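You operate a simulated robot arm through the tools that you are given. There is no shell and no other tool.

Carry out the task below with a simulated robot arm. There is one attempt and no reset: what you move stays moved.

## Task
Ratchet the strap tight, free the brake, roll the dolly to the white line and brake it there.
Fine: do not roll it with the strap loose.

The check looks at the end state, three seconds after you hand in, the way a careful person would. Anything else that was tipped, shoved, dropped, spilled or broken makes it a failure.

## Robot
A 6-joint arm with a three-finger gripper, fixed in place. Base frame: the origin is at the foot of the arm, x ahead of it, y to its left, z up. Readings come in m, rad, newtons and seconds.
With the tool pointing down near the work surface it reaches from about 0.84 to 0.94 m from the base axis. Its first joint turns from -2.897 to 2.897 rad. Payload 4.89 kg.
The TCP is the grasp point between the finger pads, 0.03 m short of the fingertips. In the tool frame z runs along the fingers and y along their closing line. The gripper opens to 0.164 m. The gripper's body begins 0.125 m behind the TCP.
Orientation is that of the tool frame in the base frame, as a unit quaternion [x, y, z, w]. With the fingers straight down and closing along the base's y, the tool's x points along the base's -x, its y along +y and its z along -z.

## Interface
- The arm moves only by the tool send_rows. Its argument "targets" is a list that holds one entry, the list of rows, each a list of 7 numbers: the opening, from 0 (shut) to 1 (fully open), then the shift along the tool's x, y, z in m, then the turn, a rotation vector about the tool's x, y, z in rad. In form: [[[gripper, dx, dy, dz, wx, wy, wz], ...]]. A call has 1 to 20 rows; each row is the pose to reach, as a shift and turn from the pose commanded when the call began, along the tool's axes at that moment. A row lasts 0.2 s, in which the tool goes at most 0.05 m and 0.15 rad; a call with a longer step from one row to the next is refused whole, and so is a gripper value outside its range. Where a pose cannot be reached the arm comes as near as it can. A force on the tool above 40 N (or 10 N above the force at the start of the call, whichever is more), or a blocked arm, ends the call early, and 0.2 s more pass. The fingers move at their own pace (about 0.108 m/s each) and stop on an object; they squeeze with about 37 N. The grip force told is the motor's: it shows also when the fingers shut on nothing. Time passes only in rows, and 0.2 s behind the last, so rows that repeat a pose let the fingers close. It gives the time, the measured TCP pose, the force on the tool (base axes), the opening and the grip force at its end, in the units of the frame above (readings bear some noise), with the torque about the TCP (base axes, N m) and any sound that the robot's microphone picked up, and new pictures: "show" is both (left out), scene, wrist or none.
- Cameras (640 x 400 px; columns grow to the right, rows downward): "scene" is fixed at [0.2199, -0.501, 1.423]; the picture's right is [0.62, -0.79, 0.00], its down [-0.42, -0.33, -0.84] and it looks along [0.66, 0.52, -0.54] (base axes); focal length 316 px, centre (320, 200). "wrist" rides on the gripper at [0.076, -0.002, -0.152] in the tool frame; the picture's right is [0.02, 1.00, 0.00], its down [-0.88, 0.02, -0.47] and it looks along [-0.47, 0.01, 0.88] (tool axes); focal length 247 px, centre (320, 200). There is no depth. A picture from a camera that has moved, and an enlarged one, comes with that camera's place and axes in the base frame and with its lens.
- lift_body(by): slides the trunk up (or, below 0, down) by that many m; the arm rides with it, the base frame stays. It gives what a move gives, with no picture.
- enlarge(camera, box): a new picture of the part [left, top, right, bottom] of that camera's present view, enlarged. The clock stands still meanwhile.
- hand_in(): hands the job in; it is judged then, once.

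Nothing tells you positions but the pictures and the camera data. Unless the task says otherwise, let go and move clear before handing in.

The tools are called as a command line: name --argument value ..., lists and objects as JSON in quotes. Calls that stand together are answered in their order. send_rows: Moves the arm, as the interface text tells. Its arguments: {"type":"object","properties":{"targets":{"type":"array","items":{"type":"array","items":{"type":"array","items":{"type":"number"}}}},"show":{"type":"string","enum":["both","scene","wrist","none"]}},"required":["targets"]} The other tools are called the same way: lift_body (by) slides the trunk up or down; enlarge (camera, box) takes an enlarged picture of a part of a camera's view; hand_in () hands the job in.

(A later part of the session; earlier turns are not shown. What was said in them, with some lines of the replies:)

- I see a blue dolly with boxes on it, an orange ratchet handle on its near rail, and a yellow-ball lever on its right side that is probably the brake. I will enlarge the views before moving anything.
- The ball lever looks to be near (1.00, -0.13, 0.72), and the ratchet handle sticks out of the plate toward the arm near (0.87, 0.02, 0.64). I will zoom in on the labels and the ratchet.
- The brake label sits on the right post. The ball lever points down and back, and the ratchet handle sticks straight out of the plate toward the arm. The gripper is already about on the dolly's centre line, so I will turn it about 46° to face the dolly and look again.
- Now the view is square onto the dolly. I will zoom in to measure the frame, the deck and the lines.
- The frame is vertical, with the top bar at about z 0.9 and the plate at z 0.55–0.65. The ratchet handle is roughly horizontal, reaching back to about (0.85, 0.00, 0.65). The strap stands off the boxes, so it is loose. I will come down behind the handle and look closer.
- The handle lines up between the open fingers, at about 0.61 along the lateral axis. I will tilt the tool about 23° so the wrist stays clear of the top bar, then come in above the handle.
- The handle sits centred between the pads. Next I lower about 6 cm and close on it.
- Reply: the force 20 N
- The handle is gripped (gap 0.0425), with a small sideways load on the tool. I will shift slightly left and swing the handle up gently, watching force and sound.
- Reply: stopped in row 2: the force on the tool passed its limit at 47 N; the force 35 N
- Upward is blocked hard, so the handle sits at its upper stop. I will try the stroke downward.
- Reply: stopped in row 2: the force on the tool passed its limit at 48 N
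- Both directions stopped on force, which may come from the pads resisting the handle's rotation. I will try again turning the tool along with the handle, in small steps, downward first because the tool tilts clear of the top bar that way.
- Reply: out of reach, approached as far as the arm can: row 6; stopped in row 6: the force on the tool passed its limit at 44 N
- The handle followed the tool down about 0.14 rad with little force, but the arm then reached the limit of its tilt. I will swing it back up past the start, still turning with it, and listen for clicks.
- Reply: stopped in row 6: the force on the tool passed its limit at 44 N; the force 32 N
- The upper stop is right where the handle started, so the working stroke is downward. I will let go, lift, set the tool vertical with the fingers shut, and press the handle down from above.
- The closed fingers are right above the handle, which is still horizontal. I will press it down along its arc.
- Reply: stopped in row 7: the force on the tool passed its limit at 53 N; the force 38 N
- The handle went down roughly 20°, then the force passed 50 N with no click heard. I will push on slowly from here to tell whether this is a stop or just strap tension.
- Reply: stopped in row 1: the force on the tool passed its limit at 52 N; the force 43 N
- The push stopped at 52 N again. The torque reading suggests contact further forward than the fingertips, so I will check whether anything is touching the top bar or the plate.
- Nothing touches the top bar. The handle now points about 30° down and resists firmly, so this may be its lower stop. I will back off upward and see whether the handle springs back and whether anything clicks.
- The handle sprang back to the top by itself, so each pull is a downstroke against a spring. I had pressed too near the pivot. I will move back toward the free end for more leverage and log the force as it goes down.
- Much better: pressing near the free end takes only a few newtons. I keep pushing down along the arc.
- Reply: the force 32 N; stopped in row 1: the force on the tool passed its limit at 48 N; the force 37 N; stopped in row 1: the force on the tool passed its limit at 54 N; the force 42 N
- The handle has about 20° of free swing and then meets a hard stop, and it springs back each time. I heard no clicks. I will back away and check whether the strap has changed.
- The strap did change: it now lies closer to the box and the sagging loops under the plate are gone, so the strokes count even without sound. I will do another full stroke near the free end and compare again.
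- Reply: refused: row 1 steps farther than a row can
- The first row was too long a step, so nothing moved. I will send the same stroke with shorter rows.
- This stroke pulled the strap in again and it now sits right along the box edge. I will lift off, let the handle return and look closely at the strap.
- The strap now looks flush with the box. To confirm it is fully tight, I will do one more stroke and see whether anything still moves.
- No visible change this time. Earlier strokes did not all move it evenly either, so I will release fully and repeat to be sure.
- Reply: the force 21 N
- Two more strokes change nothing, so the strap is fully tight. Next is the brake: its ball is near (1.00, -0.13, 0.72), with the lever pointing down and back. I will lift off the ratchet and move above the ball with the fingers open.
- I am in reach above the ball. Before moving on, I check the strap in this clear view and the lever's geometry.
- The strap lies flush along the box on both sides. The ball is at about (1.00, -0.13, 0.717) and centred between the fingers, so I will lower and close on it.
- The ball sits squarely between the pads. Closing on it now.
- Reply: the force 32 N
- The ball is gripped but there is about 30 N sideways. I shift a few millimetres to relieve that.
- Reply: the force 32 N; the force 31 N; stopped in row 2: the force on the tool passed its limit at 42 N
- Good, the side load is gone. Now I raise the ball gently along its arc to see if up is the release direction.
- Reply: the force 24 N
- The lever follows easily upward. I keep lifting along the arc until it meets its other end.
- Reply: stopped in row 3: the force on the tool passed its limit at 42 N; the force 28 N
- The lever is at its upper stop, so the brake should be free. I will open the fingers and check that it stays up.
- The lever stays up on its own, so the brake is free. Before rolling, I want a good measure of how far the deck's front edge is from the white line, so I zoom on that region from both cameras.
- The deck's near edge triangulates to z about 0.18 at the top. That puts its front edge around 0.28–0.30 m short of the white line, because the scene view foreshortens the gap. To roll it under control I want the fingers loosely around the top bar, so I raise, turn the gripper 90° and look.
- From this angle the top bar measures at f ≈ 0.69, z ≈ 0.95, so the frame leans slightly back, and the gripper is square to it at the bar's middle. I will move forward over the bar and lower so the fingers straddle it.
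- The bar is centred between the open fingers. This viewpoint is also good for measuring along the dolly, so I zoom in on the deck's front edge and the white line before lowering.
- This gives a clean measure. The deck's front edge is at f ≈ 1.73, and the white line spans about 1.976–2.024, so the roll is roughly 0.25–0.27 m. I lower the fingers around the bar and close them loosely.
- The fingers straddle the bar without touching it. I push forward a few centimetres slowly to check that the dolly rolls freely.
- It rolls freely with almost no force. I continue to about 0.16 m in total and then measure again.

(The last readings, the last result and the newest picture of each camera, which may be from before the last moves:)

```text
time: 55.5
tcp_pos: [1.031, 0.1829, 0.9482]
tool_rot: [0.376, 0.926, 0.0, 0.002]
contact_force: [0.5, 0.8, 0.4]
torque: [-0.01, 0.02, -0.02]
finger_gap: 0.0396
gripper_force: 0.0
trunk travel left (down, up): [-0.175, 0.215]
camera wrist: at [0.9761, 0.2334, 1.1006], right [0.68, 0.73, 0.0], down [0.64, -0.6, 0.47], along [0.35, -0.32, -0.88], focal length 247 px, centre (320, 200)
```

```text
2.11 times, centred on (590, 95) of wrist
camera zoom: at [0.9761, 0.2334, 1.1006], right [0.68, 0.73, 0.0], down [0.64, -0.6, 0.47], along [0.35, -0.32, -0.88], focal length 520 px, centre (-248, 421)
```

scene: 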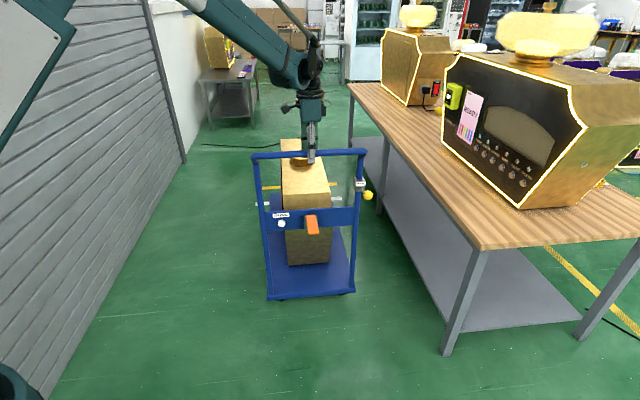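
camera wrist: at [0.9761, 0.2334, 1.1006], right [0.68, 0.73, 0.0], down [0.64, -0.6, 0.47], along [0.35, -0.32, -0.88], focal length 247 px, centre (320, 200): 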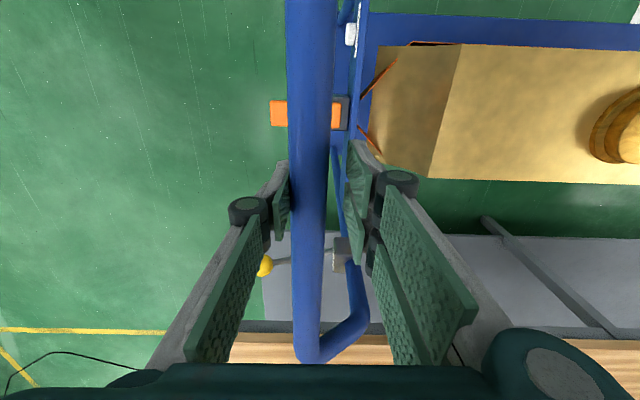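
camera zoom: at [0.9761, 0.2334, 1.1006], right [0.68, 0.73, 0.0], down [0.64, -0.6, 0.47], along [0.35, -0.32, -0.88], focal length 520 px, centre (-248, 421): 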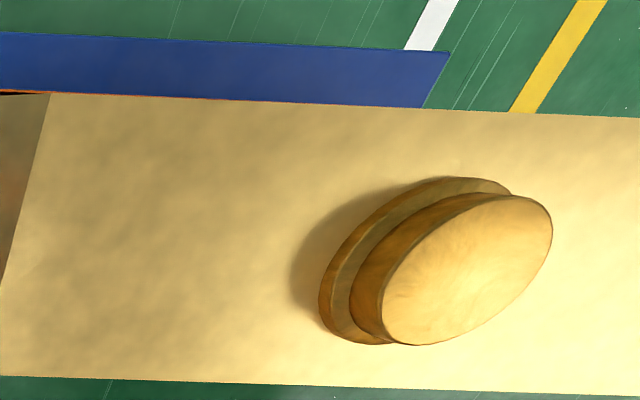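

The dolly has rolled about 0.155 m, and its front edge is now near f ≈ 1.89 with the line centre at about 2.00, so roughly 0.11 m is left. I will roll 0.095 m more and remeasure.

send_rows --targets '[[[0.24, 0, 0.008, 0, 0, 0, 0], [0.24, 0, 0.018, 0, 0, 0, 0], [0.24, 0, 0.028, 0, 0, 0, 0], [0.24, 0, 0.038, 0, 0, 0, 0], [0.24, 0, 0.048, 0, 0, 0, 0], [0.24, 0, 0.058, 0, 0, 0, 0], [0.24, 0, 0.068, 0, 0, 0, 0], [0.24, 0, 0.078, 0, 0, 0, 0], [0.24, 0, 0.086, 0, 0, 0, 0], [0.24, 0, 0.092, 0, 0, 0, 0], [0.24, 0, 0.095, 0, 0, 0, 0], [0.24, 0, 0.095, 0, 0, 0, 0]]]' --show "both"

enlarge --camera "scene" --box '[255, 180, 295, 220]'

enlarge --camera "wrist" --box '[540, 0, 640, 190]'

```text
time: 58.1
tcp_pos: [1.097, 0.2503, 0.9486]
tool_rot: [0.376, 0.927, 0.001, 0.001]
contact_force: [-1.4, -2.9, -1.5]
torque: [0.01, -0.02, 0.0]
finger_gap: 0.0411
gripper_force: 1.8
trunk travel left (down, up): [-0.175, 0.215]
camera wrist: at [1.0414, 0.3013, 1.1009], right [0.68, 0.73, 0.0], down [0.64, -0.6, 0.47], along [0.35, -0.32, -0.88], focal length 247 px, centre (320, 200)
```

scene: 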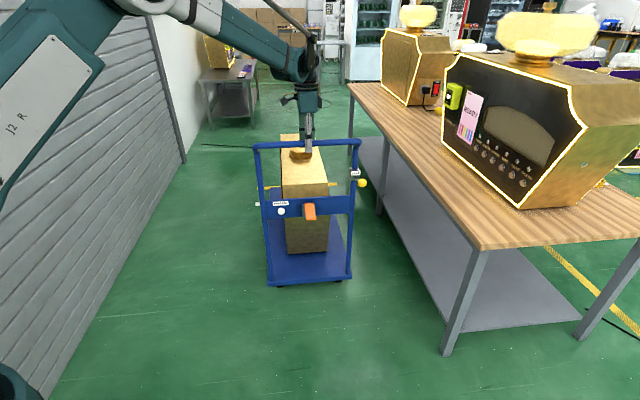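
wrist: 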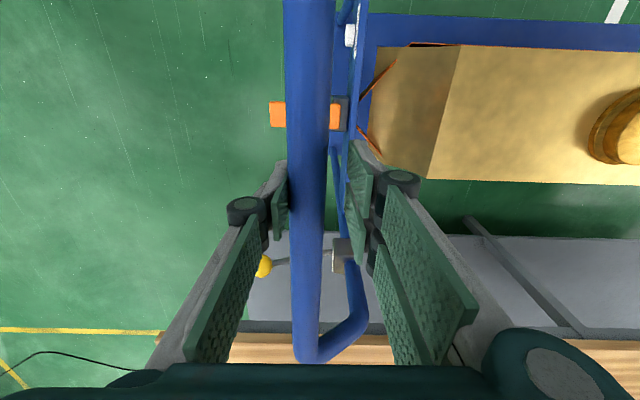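

```text
10.00 times, centred on (275, 200) of scene
camera zoom: at [0.2199, -0.501, 1.423], right [0.62, -0.79, 0.0], down [-0.42, -0.33, -0.84], along [0.66, 0.52, -0.54], focal length 3162 px, centre (770, 200)
```

zoom: 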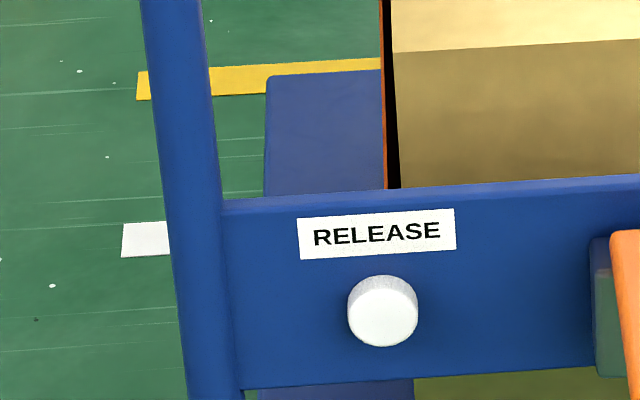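

```text
2.11 times, centred on (590, 95) of wrist
camera zoom: at [1.0414, 0.3013, 1.1009], right [0.68, 0.73, 0.0], down [0.64, -0.6, 0.47], along [0.35, -0.32, -0.88], focal length 520 px, centre (-248, 421)
```

zoom: 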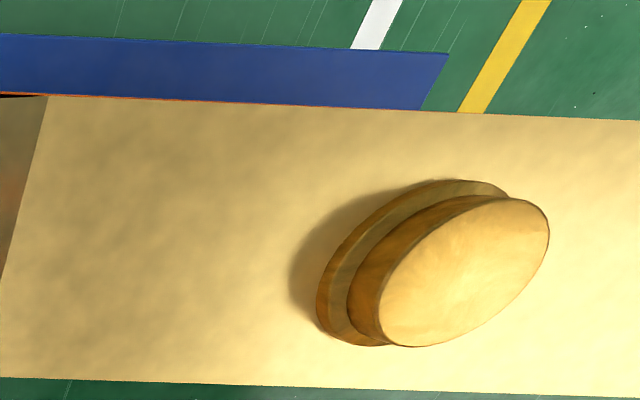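

The dolly has rolled about 0.248 m and the front edge is right at the line's near side. About 2 cm more puts it on the line's centre.

send_rows --targets '[[[0.24, 0, 0.006, 0, 0, 0, 0], [0.24, 0, 0.012, 0, 0, 0, 0], [0.24, 0, 0.017, 0, 0, 0, 0], [0.24, 0, 0.021, 0, 0, 0, 0], [0.24, 0, 0.021, 0, 0, 0, 0], [0.24, 0, 0.021, 0, 0, 0, 0]]]' --show "both"

enlarge --camera "scene" --box '[255, 180, 295, 220]'

enlarge --camera "wrist" --box '[540, 0, 640, 190]'

```text
time: 59.5
tcp_pos: [1.112, 0.2655, 0.9477]
tool_rot: [0.377, 0.926, 0.001, 0.001]
contact_force: [-0.7, -1.4, 0.0]
torque: [0.02, 0.01, -0.03]
finger_gap: 0.0399
gripper_force: 1.0
trunk travel left (down, up): [-0.175, 0.215]
camera wrist: at [1.0564, 0.3172, 1.1002], right [0.68, 0.73, 0.0], down [0.64, -0.6, 0.47], along [0.35, -0.32, -0.88], focal length 247 px, centre (320, 200)
```

scene: 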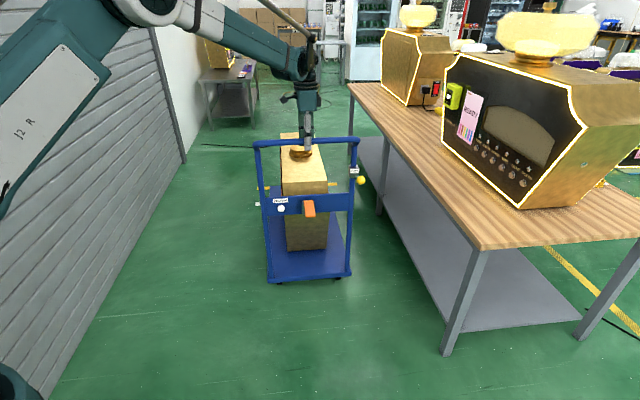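
wrist: 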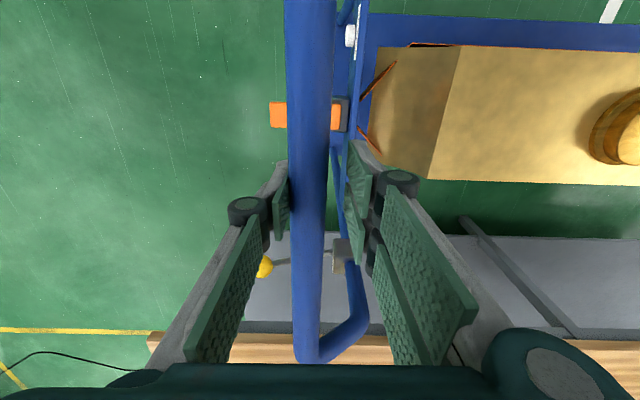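

```text
10.00 times, centred on (275, 200) of scene
camera zoom: at [0.2199, -0.501, 1.423], right [0.62, -0.79, 0.0], down [-0.42, -0.33, -0.84], along [0.66, 0.52, -0.54], focal length 3162 px, centre (770, 200)
```

zoom: 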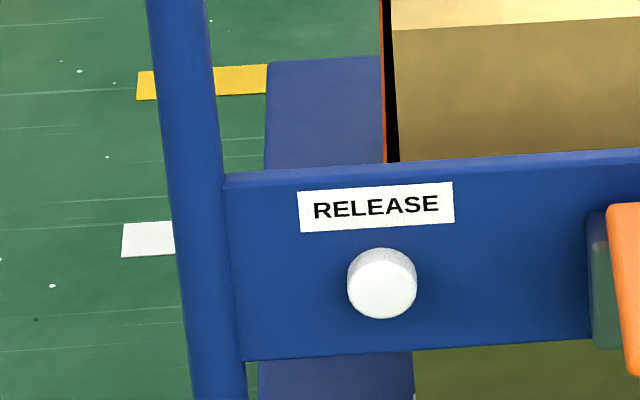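

```text
2.11 times, centred on (590, 95) of wrist
camera zoom: at [1.0564, 0.3172, 1.1002], right [0.68, 0.73, 0.0], down [0.64, -0.6, 0.47], along [0.35, -0.32, -0.88], focal length 520 px, centre (-248, 421)
```

zoom: 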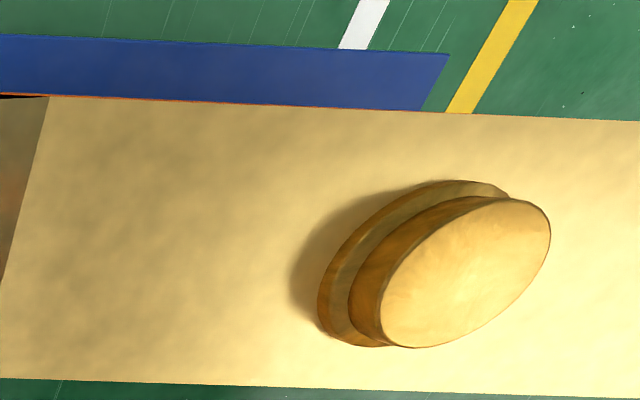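

The front edge now sits on the white line's centre by both cameras. I will ease off the bar, lift clear without dragging it, turn the gripper back and go above the brake ball.

send_rows --targets '[[[0.24, 0, -0.005, 0, 0, 0, 0], [0.4, 0, -0.006, 0, 0, 0, 0], [0.5, 0, -0.006, -0.03, 0, 0, 0], [0.5, 0, -0.006, -0.07, 0, 0, 0], [0.5, 0, -0.02, -0.11, 0, 0, 0], [0.5, -0.02, -0.05, -0.12, 0, 0, -0.14], [0.5, -0.05, -0.08, -0.12, 0, 0, -0.28], [0.5, -0.08, -0.0985, -0.12, 0, 0, -0.42], [0.5, -0.11, -0.0985, -0.12, 0, 0, -0.56], [0.5, -0.14, -0.0985, -0.12, 0, 0, -0.7], [0.5, -0.17, -0.0985, -0.12, 0, 0, -0.84], [0.5, -0.2006, -0.0985, -0.12, 0, 0, -0.98], [0.5, -0.2006, -0.0985, -0.12, 0, 0, -1.12], [0.5, -0.2006, -0.0985, -0.12, 0, 0, -1.26], [0.5, -0.2006, -0.0985, -0.12, 0, 0, -1.4], [0.5, -0.2006, -0.0985, -0.12, 0, 0, -1.54], [0.5, -0.2006, -0.0985, -0.12, 0, 0, -1.57], [0.5, -0.2006, -0.0985, -0.12, 0, 0, -1.57]]]' --show "both"

enlarge --camera "scene" --box '[255, 180, 295, 220]'

```text
time: 63.3
tcp_pos: [1.1877, 0.0549, 1.0693]
tool_rot: [-0.389, 0.921, 0.0, 0.002]
contact_force: [0.8, 0.6, 0.3]
torque: [-0.01, 0.0, 0.03]
finger_gap: 0.0821
gripper_force: 0.0
trunk travel left (down, up): [-0.175, 0.215]
camera wrist: at [1.1355, -0.0014, 1.2206], right [-0.73, 0.68, 0.0], down [0.6, 0.64, 0.47], along [0.32, 0.35, -0.88], focal length 247 px, centre (320, 200)
```

scene: 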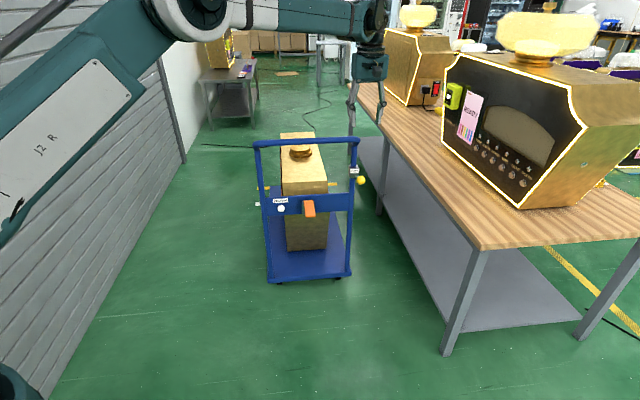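
wrist: 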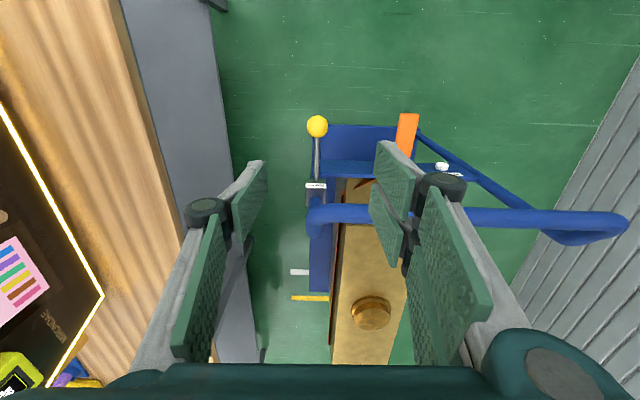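

```text
10.00 times, centred on (275, 200) of scene
camera zoom: at [0.2199, -0.501, 1.423], right [0.62, -0.79, 0.0], down [-0.42, -0.33, -0.84], along [0.66, 0.52, -0.54], focal length 3162 px, centre (770, 200)
```

zoom: 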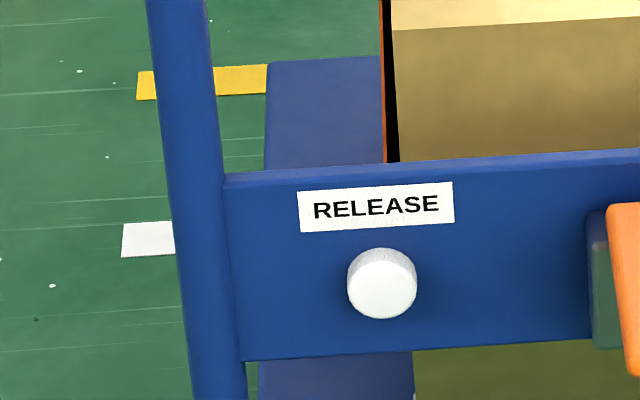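

The dolly stayed put when I let go. This view looks straight down the deck's side, so I zoom in once more to confirm the position.

enlarge --camera "wrist" --box '[270, 240, 350, 320]'

enlarge --camera "wrist" --box '[280, 100, 360, 220]'

```text
5.00 times, centred on (310, 280) of wrist
camera zoom: at [1.1355, -0.0014, 1.2206], right [-0.73, 0.68, 0.0], down [0.6, 0.64, 0.47], along [0.32, 0.35, -0.88], focal length 1235 px, centre (370, -200)
```

zoom: 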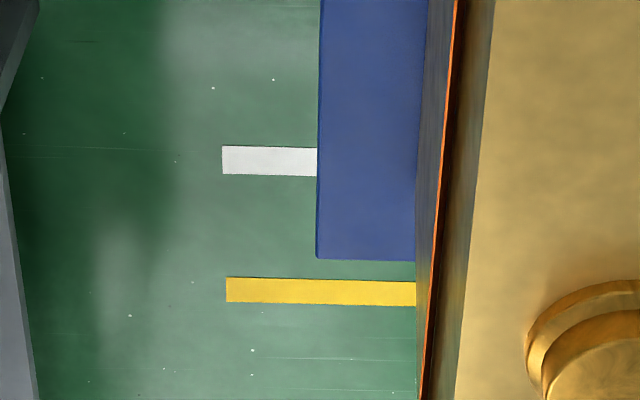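

```text
3.33 times, centred on (320, 160) of wrist
camera zoom: at [1.1355, -0.0014, 1.2206], right [-0.73, 0.68, 0.0], down [0.6, 0.64, 0.47], along [0.32, 0.35, -0.88], focal length 823 px, centre (320, 333)
```

zoom: 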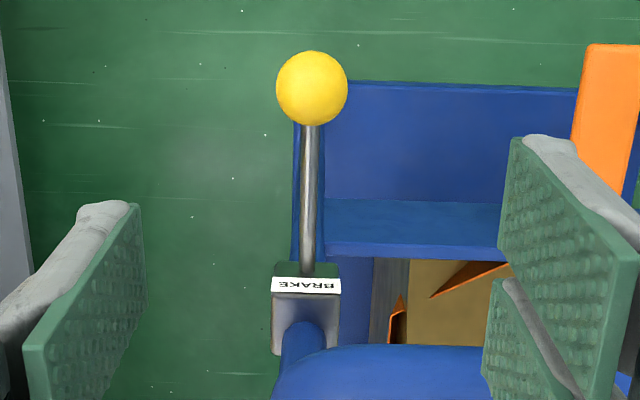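

Both cameras agree that the front edge is on the line (about 1.983 against a line centre of 1.987). Now I close the fingers above the ball and approach, ready to press the brake lever down.

send_rows --targets '[[[0.3, -0.003, -0.001, 0.03, 0, 0, 0], [0.1, -0.006, -0.002, 0.07, 0, 0, 0], [0.0, -0.007, -0.003, 0.1, 0, 0, 0], [0.0, -0.007, -0.003, 0.13, 0, 0, 0], [0.0, -0.007, -0.003, 0.15, 0, 0, 0], [0.0, -0.007, -0.003, 0.16, 0, 0, 0], [0.0, -0.007, -0.003, 0.16, 0, 0, 0]]]' --show "both"

enlarge --camera "scene" --box '[330, 120, 400, 210]'

```text
time: 64.9
tcp_pos: [1.1945, 0.0585, 0.9069]
tool_rot: [-0.389, 0.921, 0.0, 0.001]
contact_force: [-0.2, 0.9, -1.2]
torque: [0.02, 0.01, 0.04]
finger_gap: 0.0002
gripper_force: 37.4
trunk travel left (down, up): [-0.175, 0.215]
camera wrist: at [1.143, 0.0017, 1.0591], right [-0.73, 0.68, 0.0], down [0.6, 0.64, 0.47], along [0.32, 0.35, -0.88], focal length 247 px, centre (320, 200)
```

scene: 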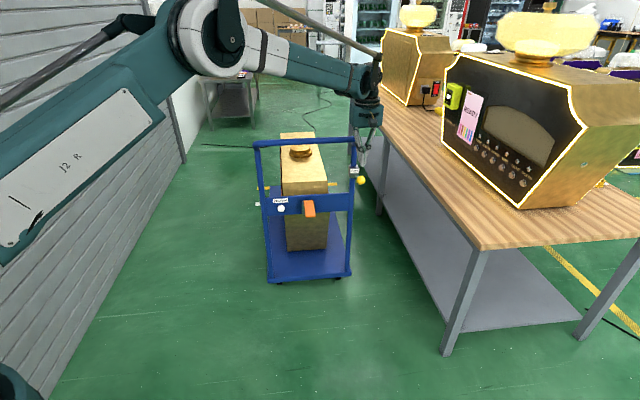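
wrist: 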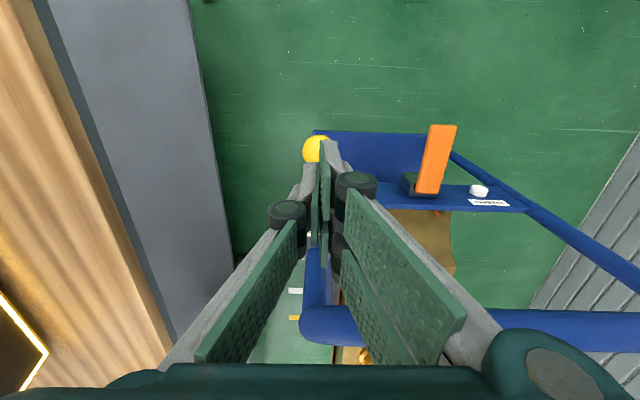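

```text
4.44 times, centred on (365, 165) of scene
camera zoom: at [0.2199, -0.501, 1.423], right [0.62, -0.79, 0.0], down [-0.42, -0.33, -0.84], along [0.66, 0.52, -0.54], focal length 1405 px, centre (120, 356)
```

zoom: 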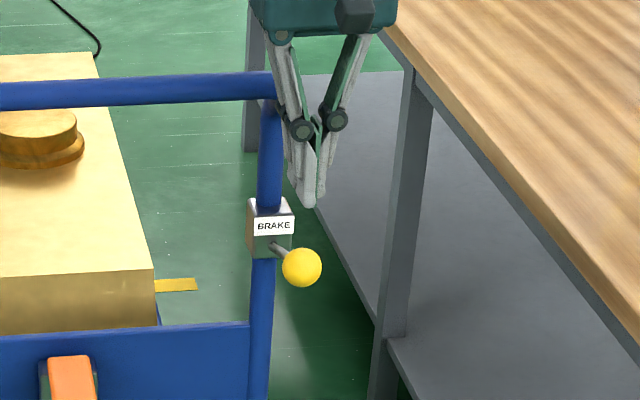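

The ball is at f ≈ 0.869, z ≈ 0.803, directly under the closed fingertips. I press down slowly, following the lever's arc.

send_rows --targets '[[[0.0, 0.001, -0.002, 0.025, 0, 0, 0], [0.0, 0.002, -0.002, 0.04, 0, 0, 0], [0.0, 0.002, -0.002, 0.05, 0, 0, 0], [0.0, 0.003, -0.002, 0.058, 0, 0, 0], [0.0, 0.004, -0.002, 0.066, 0, 0, 0], [0.0, 0.004, -0.002, 0.074, 0, 0, 0], [0.0, 0.004, -0.002, 0.082, 0, 0, 0], [0.0, 0.004, -0.002, 0.09, 0, 0, 0]]]' --show "both"

enlarge --camera "scene" --box '[330, 120, 400, 210]'

```text
time: 66.7
tcp_pos: [1.1921, 0.0542, 0.8192]
tool_rot: [-0.389, 0.921, 0.0, 0.001]
contact_force: [-0.5, -0.3, 0.7]
torque: [0.02, 0.0, -0.02]
finger_gap: 0.0
gripper_force: 36.7
trunk travel left (down, up): [-0.175, 0.215]
camera wrist: at [1.141, -0.0027, 0.9703], right [-0.73, 0.68, 0.0], down [0.6, 0.64, 0.47], along [0.33, 0.35, -0.88], focal length 247 px, centre (320, 200)
```

scene: 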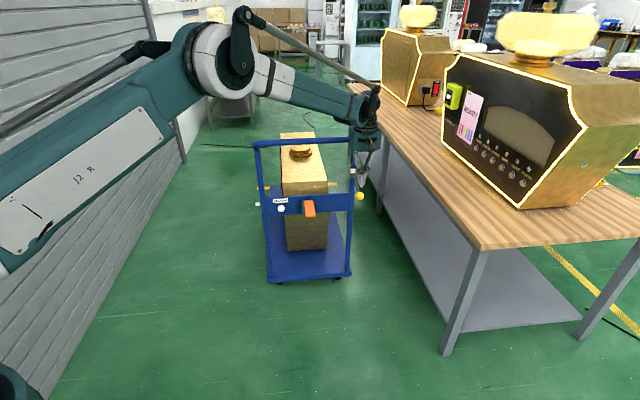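
wrist: 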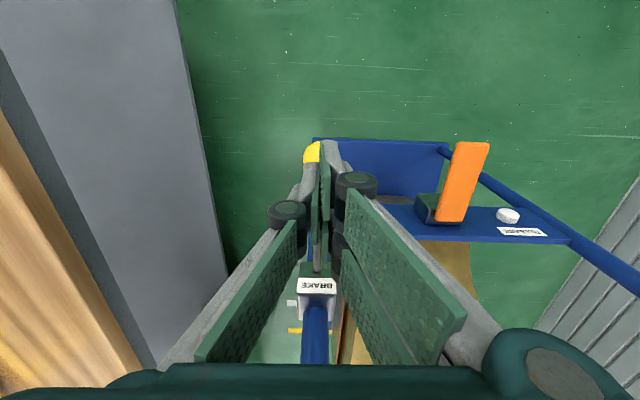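

```text
4.44 times, centred on (365, 165) of scene
camera zoom: at [0.2199, -0.501, 1.423], right [0.62, -0.79, 0.0], down [-0.42, -0.33, -0.84], along [0.66, 0.52, -0.54], focal length 1405 px, centre (120, 356)
```

zoom: 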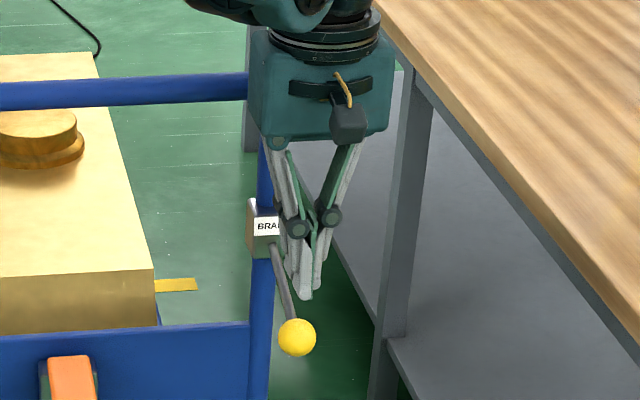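

The lever snapped over and dropped on its own once past the middle. I press on down to make sure it is fully at its lower stop.

send_rows --targets '[[[0.0, -0.002, 0, 0.01, 0, 0, 0], [0.0, -0.004, 0, 0.02, 0, 0, 0], [0.0, -0.005, 0, 0.028, 0, 0, 0], [0.0, -0.006, 0, 0.034, 0, 0, 0], [0.0, -0.007, 0, 0.04, 0, 0, 0], [0.0, -0.008, 0, 0.046, 0, 0, 0], [0.0, -0.008, 0, 0.05, 0, 0, 0]]]' --show "both"

enlarge --camera "scene" --box '[330, 120, 400, 210]'

```text
time: 68.3
tcp_pos: [1.1995, 0.059, 0.7683]
tool_rot: [-0.389, 0.921, -0.001, 0.001]
contact_force: [0.3, 0.7, 0.5]
torque: [0.04, -0.07, -0.03]
finger_gap: 0.0001
gripper_force: 37.2
trunk travel left (down, up): [-0.175, 0.215]
camera wrist: at [1.1475, 0.0031, 0.9204], right [-0.73, 0.68, 0.0], down [0.6, 0.64, 0.47], along [0.33, 0.35, -0.88], focal length 247 px, centre (320, 200)
```

scene: 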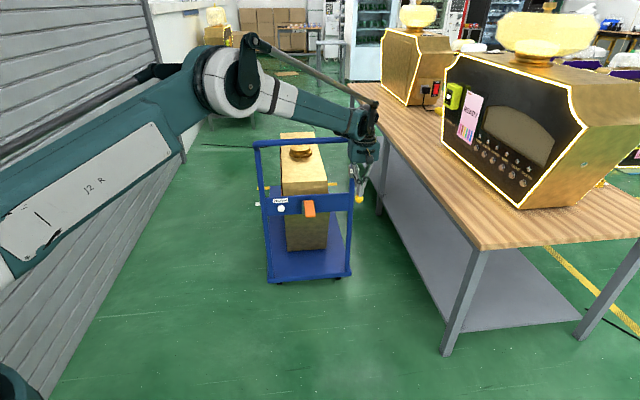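
wrist: 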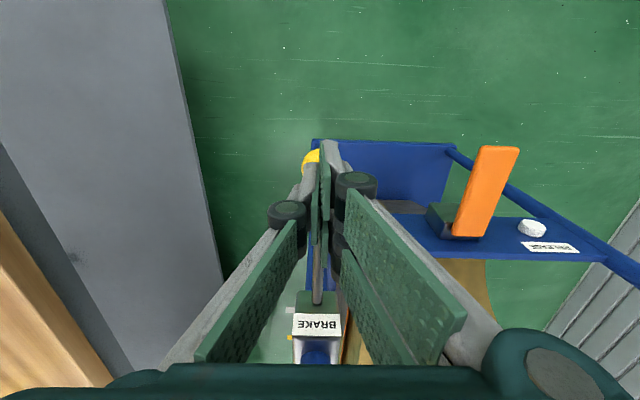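

```text
4.44 times, centred on (365, 165) of scene
camera zoom: at [0.2199, -0.501, 1.423], right [0.62, -0.79, 0.0], down [-0.42, -0.33, -0.84], along [0.66, 0.52, -0.54], focal length 1405 px, centre (120, 356)
```

zoom: 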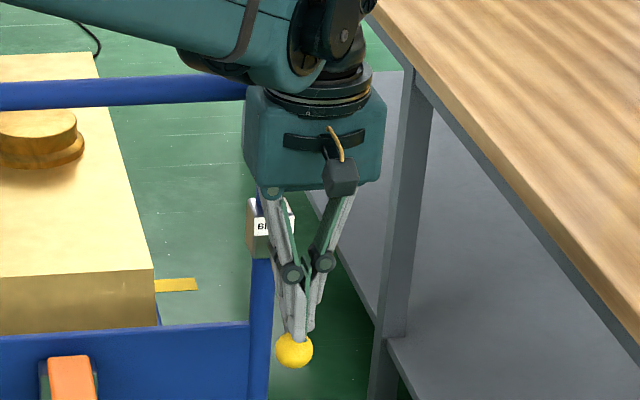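

The ball is now at the height it had when the brake was on at the start. I press slightly more to confirm it is against the stop.

send_rows --targets '[[[0.0, -0.001, 0, 0.004, 0, 0, 0], [0.0, -0.001, 0, 0.008, 0, 0, 0], [0.0, -0.001, 0, 0.012, 0, 0, 0], [0.0, -0.001, 0, 0.016, 0, 0, 0]]]' --show "none"

enlarge --camera "scene" --box '[330, 120, 400, 210]'

```text
time: 69.3
tcp_pos: [1.1988, 0.0588, 0.7568]
tool_rot: [-0.39, 0.921, -0.001, 0.002]
contact_force: [4.5, -0.5, 39.9]
torque: [0.69, -0.66, -0.01]
finger_gap: 0.006
gripper_force: 44.8
trunk travel left (down, up): [-0.175, 0.215]
```

```text
4.44 times, centred on (365, 165) of scene
camera zoom: at [0.2199, -0.501, 1.423], right [0.62, -0.79, 0.0], down [-0.42, -0.33, -0.84], along [0.66, 0.52, -0.54], focal length 1405 px, centre (120, 356)
```

zoom: 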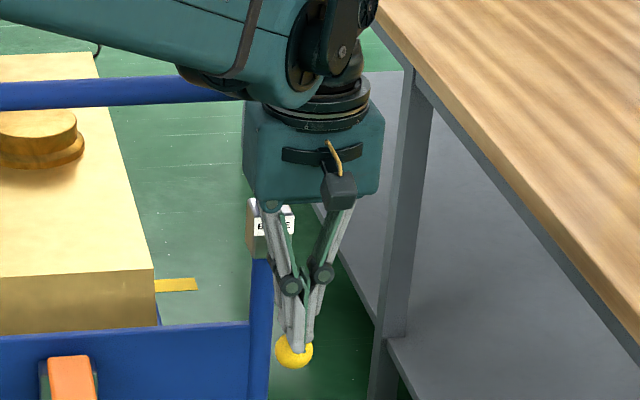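

The lever is at its stop: 40 N and no further movement. I lift straight off and check that it stays down.

send_rows --targets '[[[0.0, 0.0, 0, -0.01, 0, 0, 0], [0.0, 0.001, 0, -0.03, 0, 0, 0], [0.0, 0.005, 0, -0.07, 0, 0, 0], [0.0, 0.01, 0, -0.12, 0, 0, 0], [0.0, 0.02, 0, -0.17, 0, 0, 0], [0.0, 0.03, 0, -0.21, 0, 0, 0], [0.0, 0.05, 0, -0.25, 0, 0, 0], [0.0, 0.08, 0, -0.28, 0, 0, 0], [0.0, 0.08, 0, -0.28, 0, 0, 0]]]' --show "both"

enlarge --camera "scene" --box '[330, 120, 400, 210]'

enlarge --camera "scene" --box '[255, 180, 295, 220]'

enlarge --camera "wrist" --box '[230, 100, 370, 320]'

```text
refused: row 4 steps farther than a row can; nothing moved
```

```text
4.44 times, centred on (365, 165) of scene
camera zoom: at [0.2199, -0.501, 1.423], right [0.62, -0.79, 0.0], down [-0.42, -0.33, -0.84], along [0.66, 0.52, -0.54], focal length 1405 px, centre (120, 356)
```

zoom: 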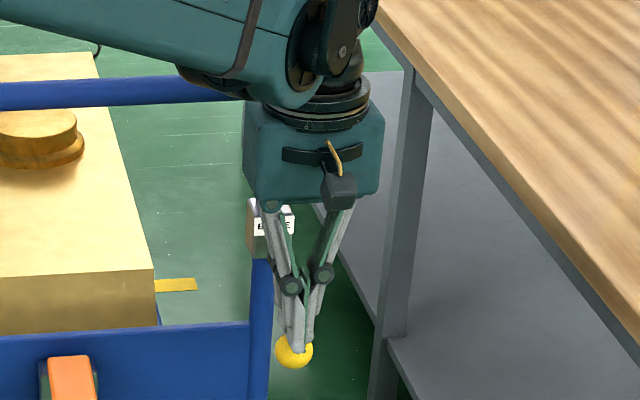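

```text
10.00 times, centred on (275, 200) of scene
camera zoom: at [0.2199, -0.501, 1.423], right [0.62, -0.79, 0.0], down [-0.42, -0.33, -0.84], along [0.66, 0.52, -0.54], focal length 3162 px, centre (770, 200)
```

zoom: 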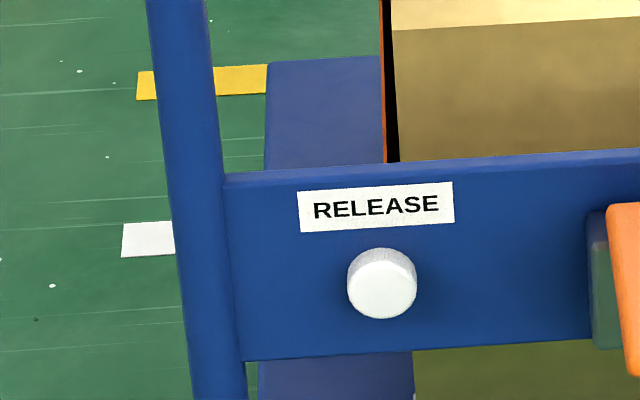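

```text
1.82 times, centred on (300, 210) of wrist
camera zoom: at [1.1471, 0.0033, 0.9081], right [-0.73, 0.68, 0.0], down [0.6, 0.64, 0.48], along [0.33, 0.35, -0.88], focal length 449 px, centre (356, 182)
```

zoom: 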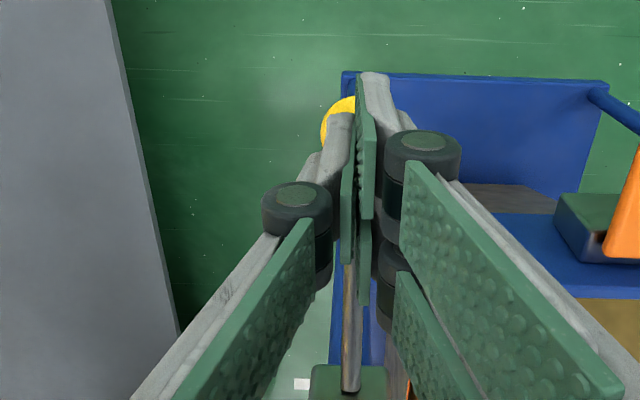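

One row stepped too far, so nothing moved; the dolly is unchanged. I repeat the lift with shorter rows.

send_rows --targets '[[[0.0, 0.0, 0, -0.01, 0, 0, 0], [0.0, 0.001, 0, -0.03, 0, 0, 0], [0.0, 0.004, 0, -0.06, 0, 0, 0], [0.0, 0.008, 0, -0.1, 0, 0, 0], [0.0, 0.015, 0, -0.14, 0, 0, 0], [0.0, 0.025, 0, -0.18, 0, 0, 0], [0.0, 0.04, 0, -0.22, 0, 0, 0], [0.0, 0.06, 0, -0.25, 0, 0, 0], [0.0, 0.09, 0, -0.28, 0, 0, 0], [0.0, 0.09, 0, -0.28, 0, 0, 0]]]' --show "both"

enlarge --camera "scene" --box '[330, 120, 400, 210]'

enlarge --camera "scene" --box '[255, 180, 295, 220]'

enlarge --camera "scene" --box '[240, 120, 370, 290]'

```text
time: 71.5
tcp_pos: [1.1347, -0.004, 1.0328]
tool_rot: [-0.389, 0.921, 0.0, 0.001]
contact_force: [-1.2, -0.3, 1.0]
torque: [0.09, -0.05, 0.04]
finger_gap: 0.0
gripper_force: 45.6
trunk travel left (down, up): [-0.175, 0.215]
camera wrist: at [1.0826, -0.0608, 1.1837], right [-0.73, 0.68, 0.0], down [0.6, 0.64, 0.47], along [0.33, 0.35, -0.88], focal length 247 px, centre (320, 200)
```

scene: 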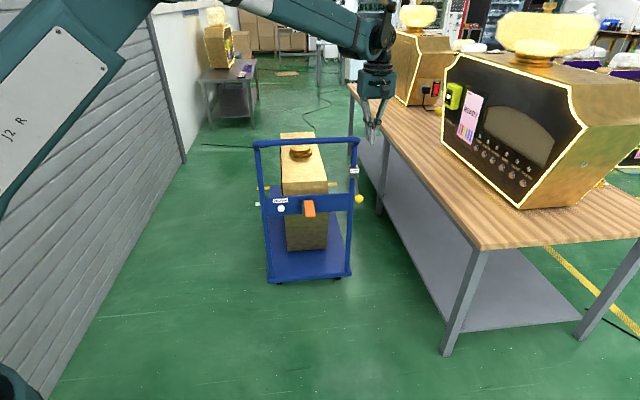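
wrist: 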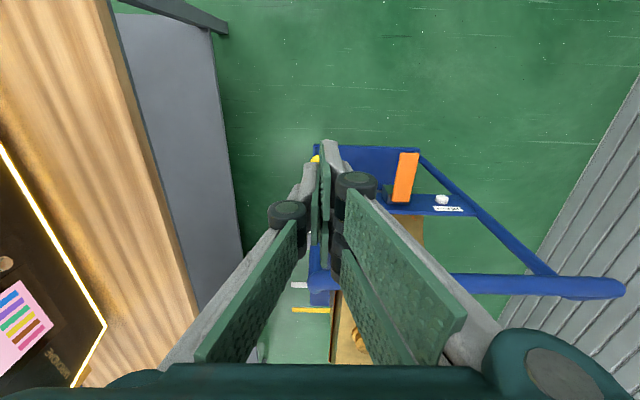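

```text
4.44 times, centred on (365, 165) of scene
camera zoom: at [0.2199, -0.501, 1.423], right [0.62, -0.79, 0.0], down [-0.42, -0.33, -0.84], along [0.66, 0.52, -0.54], focal length 1405 px, centre (120, 356)
```

zoom: 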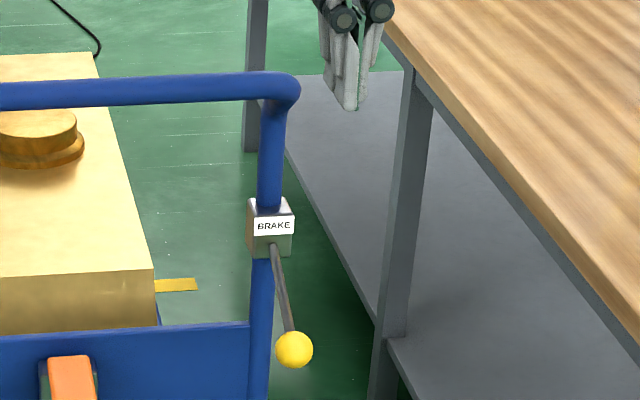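

```text
10.00 times, centred on (275, 200) of scene
camera zoom: at [0.2199, -0.501, 1.423], right [0.62, -0.79, 0.0], down [-0.42, -0.33, -0.84], along [0.66, 0.52, -0.54], focal length 3162 px, centre (770, 200)
```

zoom: 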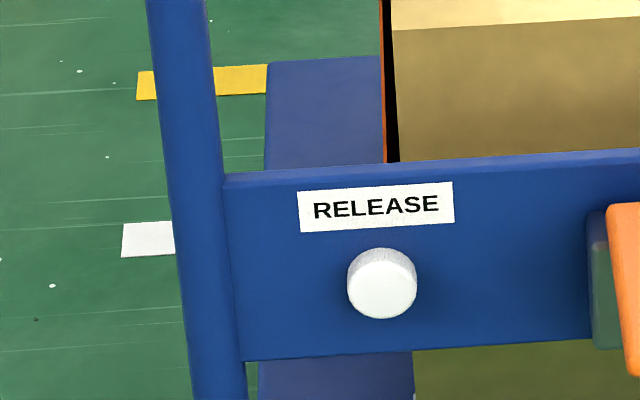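

```text
2.35 times, centred on (305, 205) of scene
camera zoom: at [0.2199, -0.501, 1.423], right [0.62, -0.79, 0.0], down [-0.42, -0.33, -0.84], along [0.66, 0.52, -0.54], focal length 744 px, centre (355, 188)
```

zoom: 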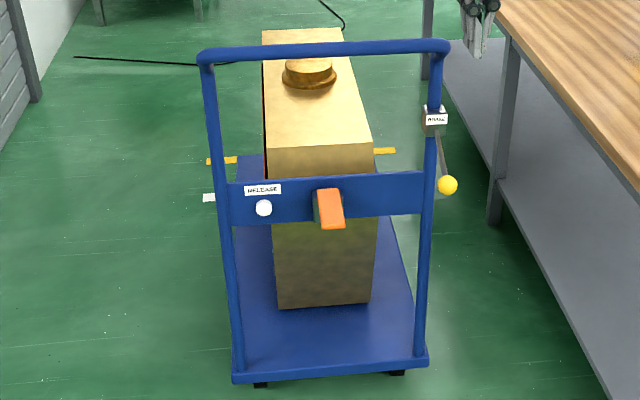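

The brake is down and holding, and the dolly is unchanged on the white line with the strap tight. I back the arm well clear before handing in.

send_rows --targets '[[[0.0, 0.03, 0, -0.02, 0, 0, 0], [0.0, 0.07, 0, -0.04, 0, 0, 0], [0.0, 0.11, 0, -0.06, 0, 0, 0], [0.0, 0.15, 0.01, -0.08, 0, 0, 0], [0.0, 0.19, 0.03, -0.09, 0, 0, 0], [0.0, 0.23, 0.05, -0.1, 0, 0, 0], [0.0, 0.27, 0.07, -0.1, 0, 0, 0], [0.0, 0.31, 0.09, -0.1, 0, 0, 0], [0.0, 0.35, 0.11, -0.1, 0, 0, 0], [0.0, 0.35, 0.11, -0.1, 0, 0, 0]]]' --show "both"

enlarge --camera "scene" --box '[240, 120, 400, 290]'

```text
time: 73.7
tcp_pos: [0.8112, -0.1796, 1.1347]
tool_rot: [-0.388, 0.922, 0.0, 0.001]
contact_force: [-1.3, 0.8, 0.1]
torque: [0.02, -0.06, 0.01]
finger_gap: 0.0
gripper_force: 44.8
trunk travel left (down, up): [-0.175, 0.215]
camera wrist: at [0.7592, -0.236, 1.2861], right [-0.73, 0.68, 0.0], down [0.6, 0.64, 0.47], along [0.33, 0.35, -0.88], focal length 247 px, centre (320, 200)
```

scene: 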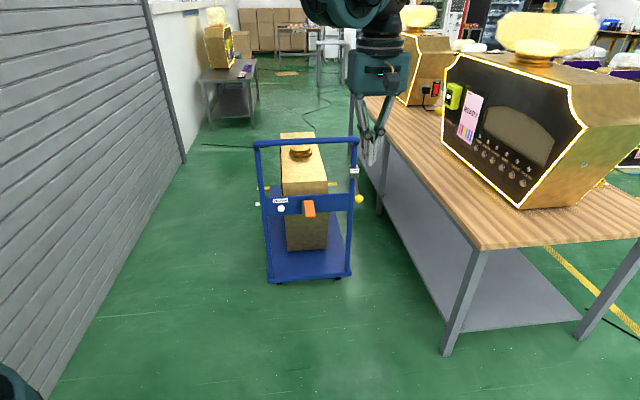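
wrist: 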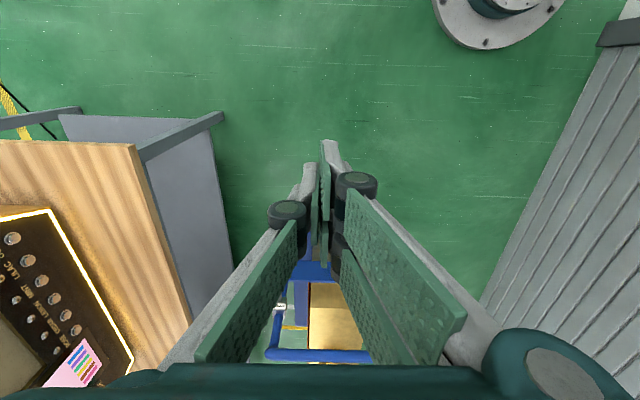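

```text
2.35 times, centred on (320, 205) of scene
camera zoom: at [0.2199, -0.501, 1.423], right [0.62, -0.79, 0.0], down [-0.42, -0.33, -0.84], along [0.66, 0.52, -0.54], focal length 744 px, centre (320, 188)
```

zoom: 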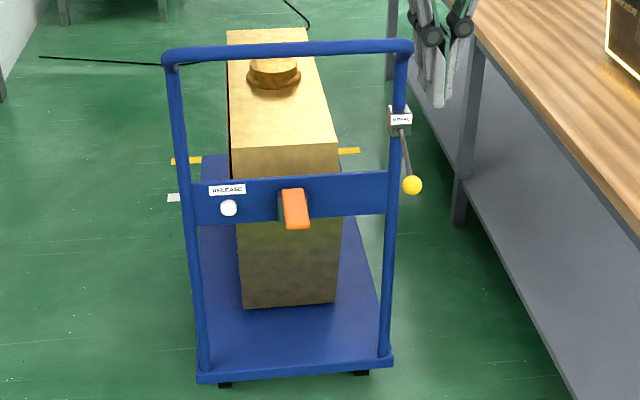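

The strap lies tight along the load, the dolly's front edge is on the white line, the brake lever is down, and the arm is clear with nothing else moved. I am handing in.

hand_in

```text
The job is handed in.
```

The strap is ratcheted tight, and the dolly is on the white line with its brake on. I've handed the job in but got no result back.

- **Strap:** I worked the ratchet handle until the strap lay flush along the box. I heard no clicks, so I judged it by eye. The last three strokes moved nothing, and I only rolled the dolly after that.
- **Roll:** I freed the brake by lifting the lever, then rolled the dolly forward about 0.27 m. I took "to the white line" to mean the front edge of the deck. By the camera measurements it is on the line, about 1 cm from its centre, and the measurement is good to about 1 cm. Seen from the scene camera the deck looks well past the line, but that is only because the deck sits above the floor.
- **Brake:** I pushed the lever back down to its stop with about 40 N. It stayed down when I lifted off, and the dolly did not shift.

The arm is clear of the dolly. I didn't press the release button, and in the final pictures nothing else looks moved.
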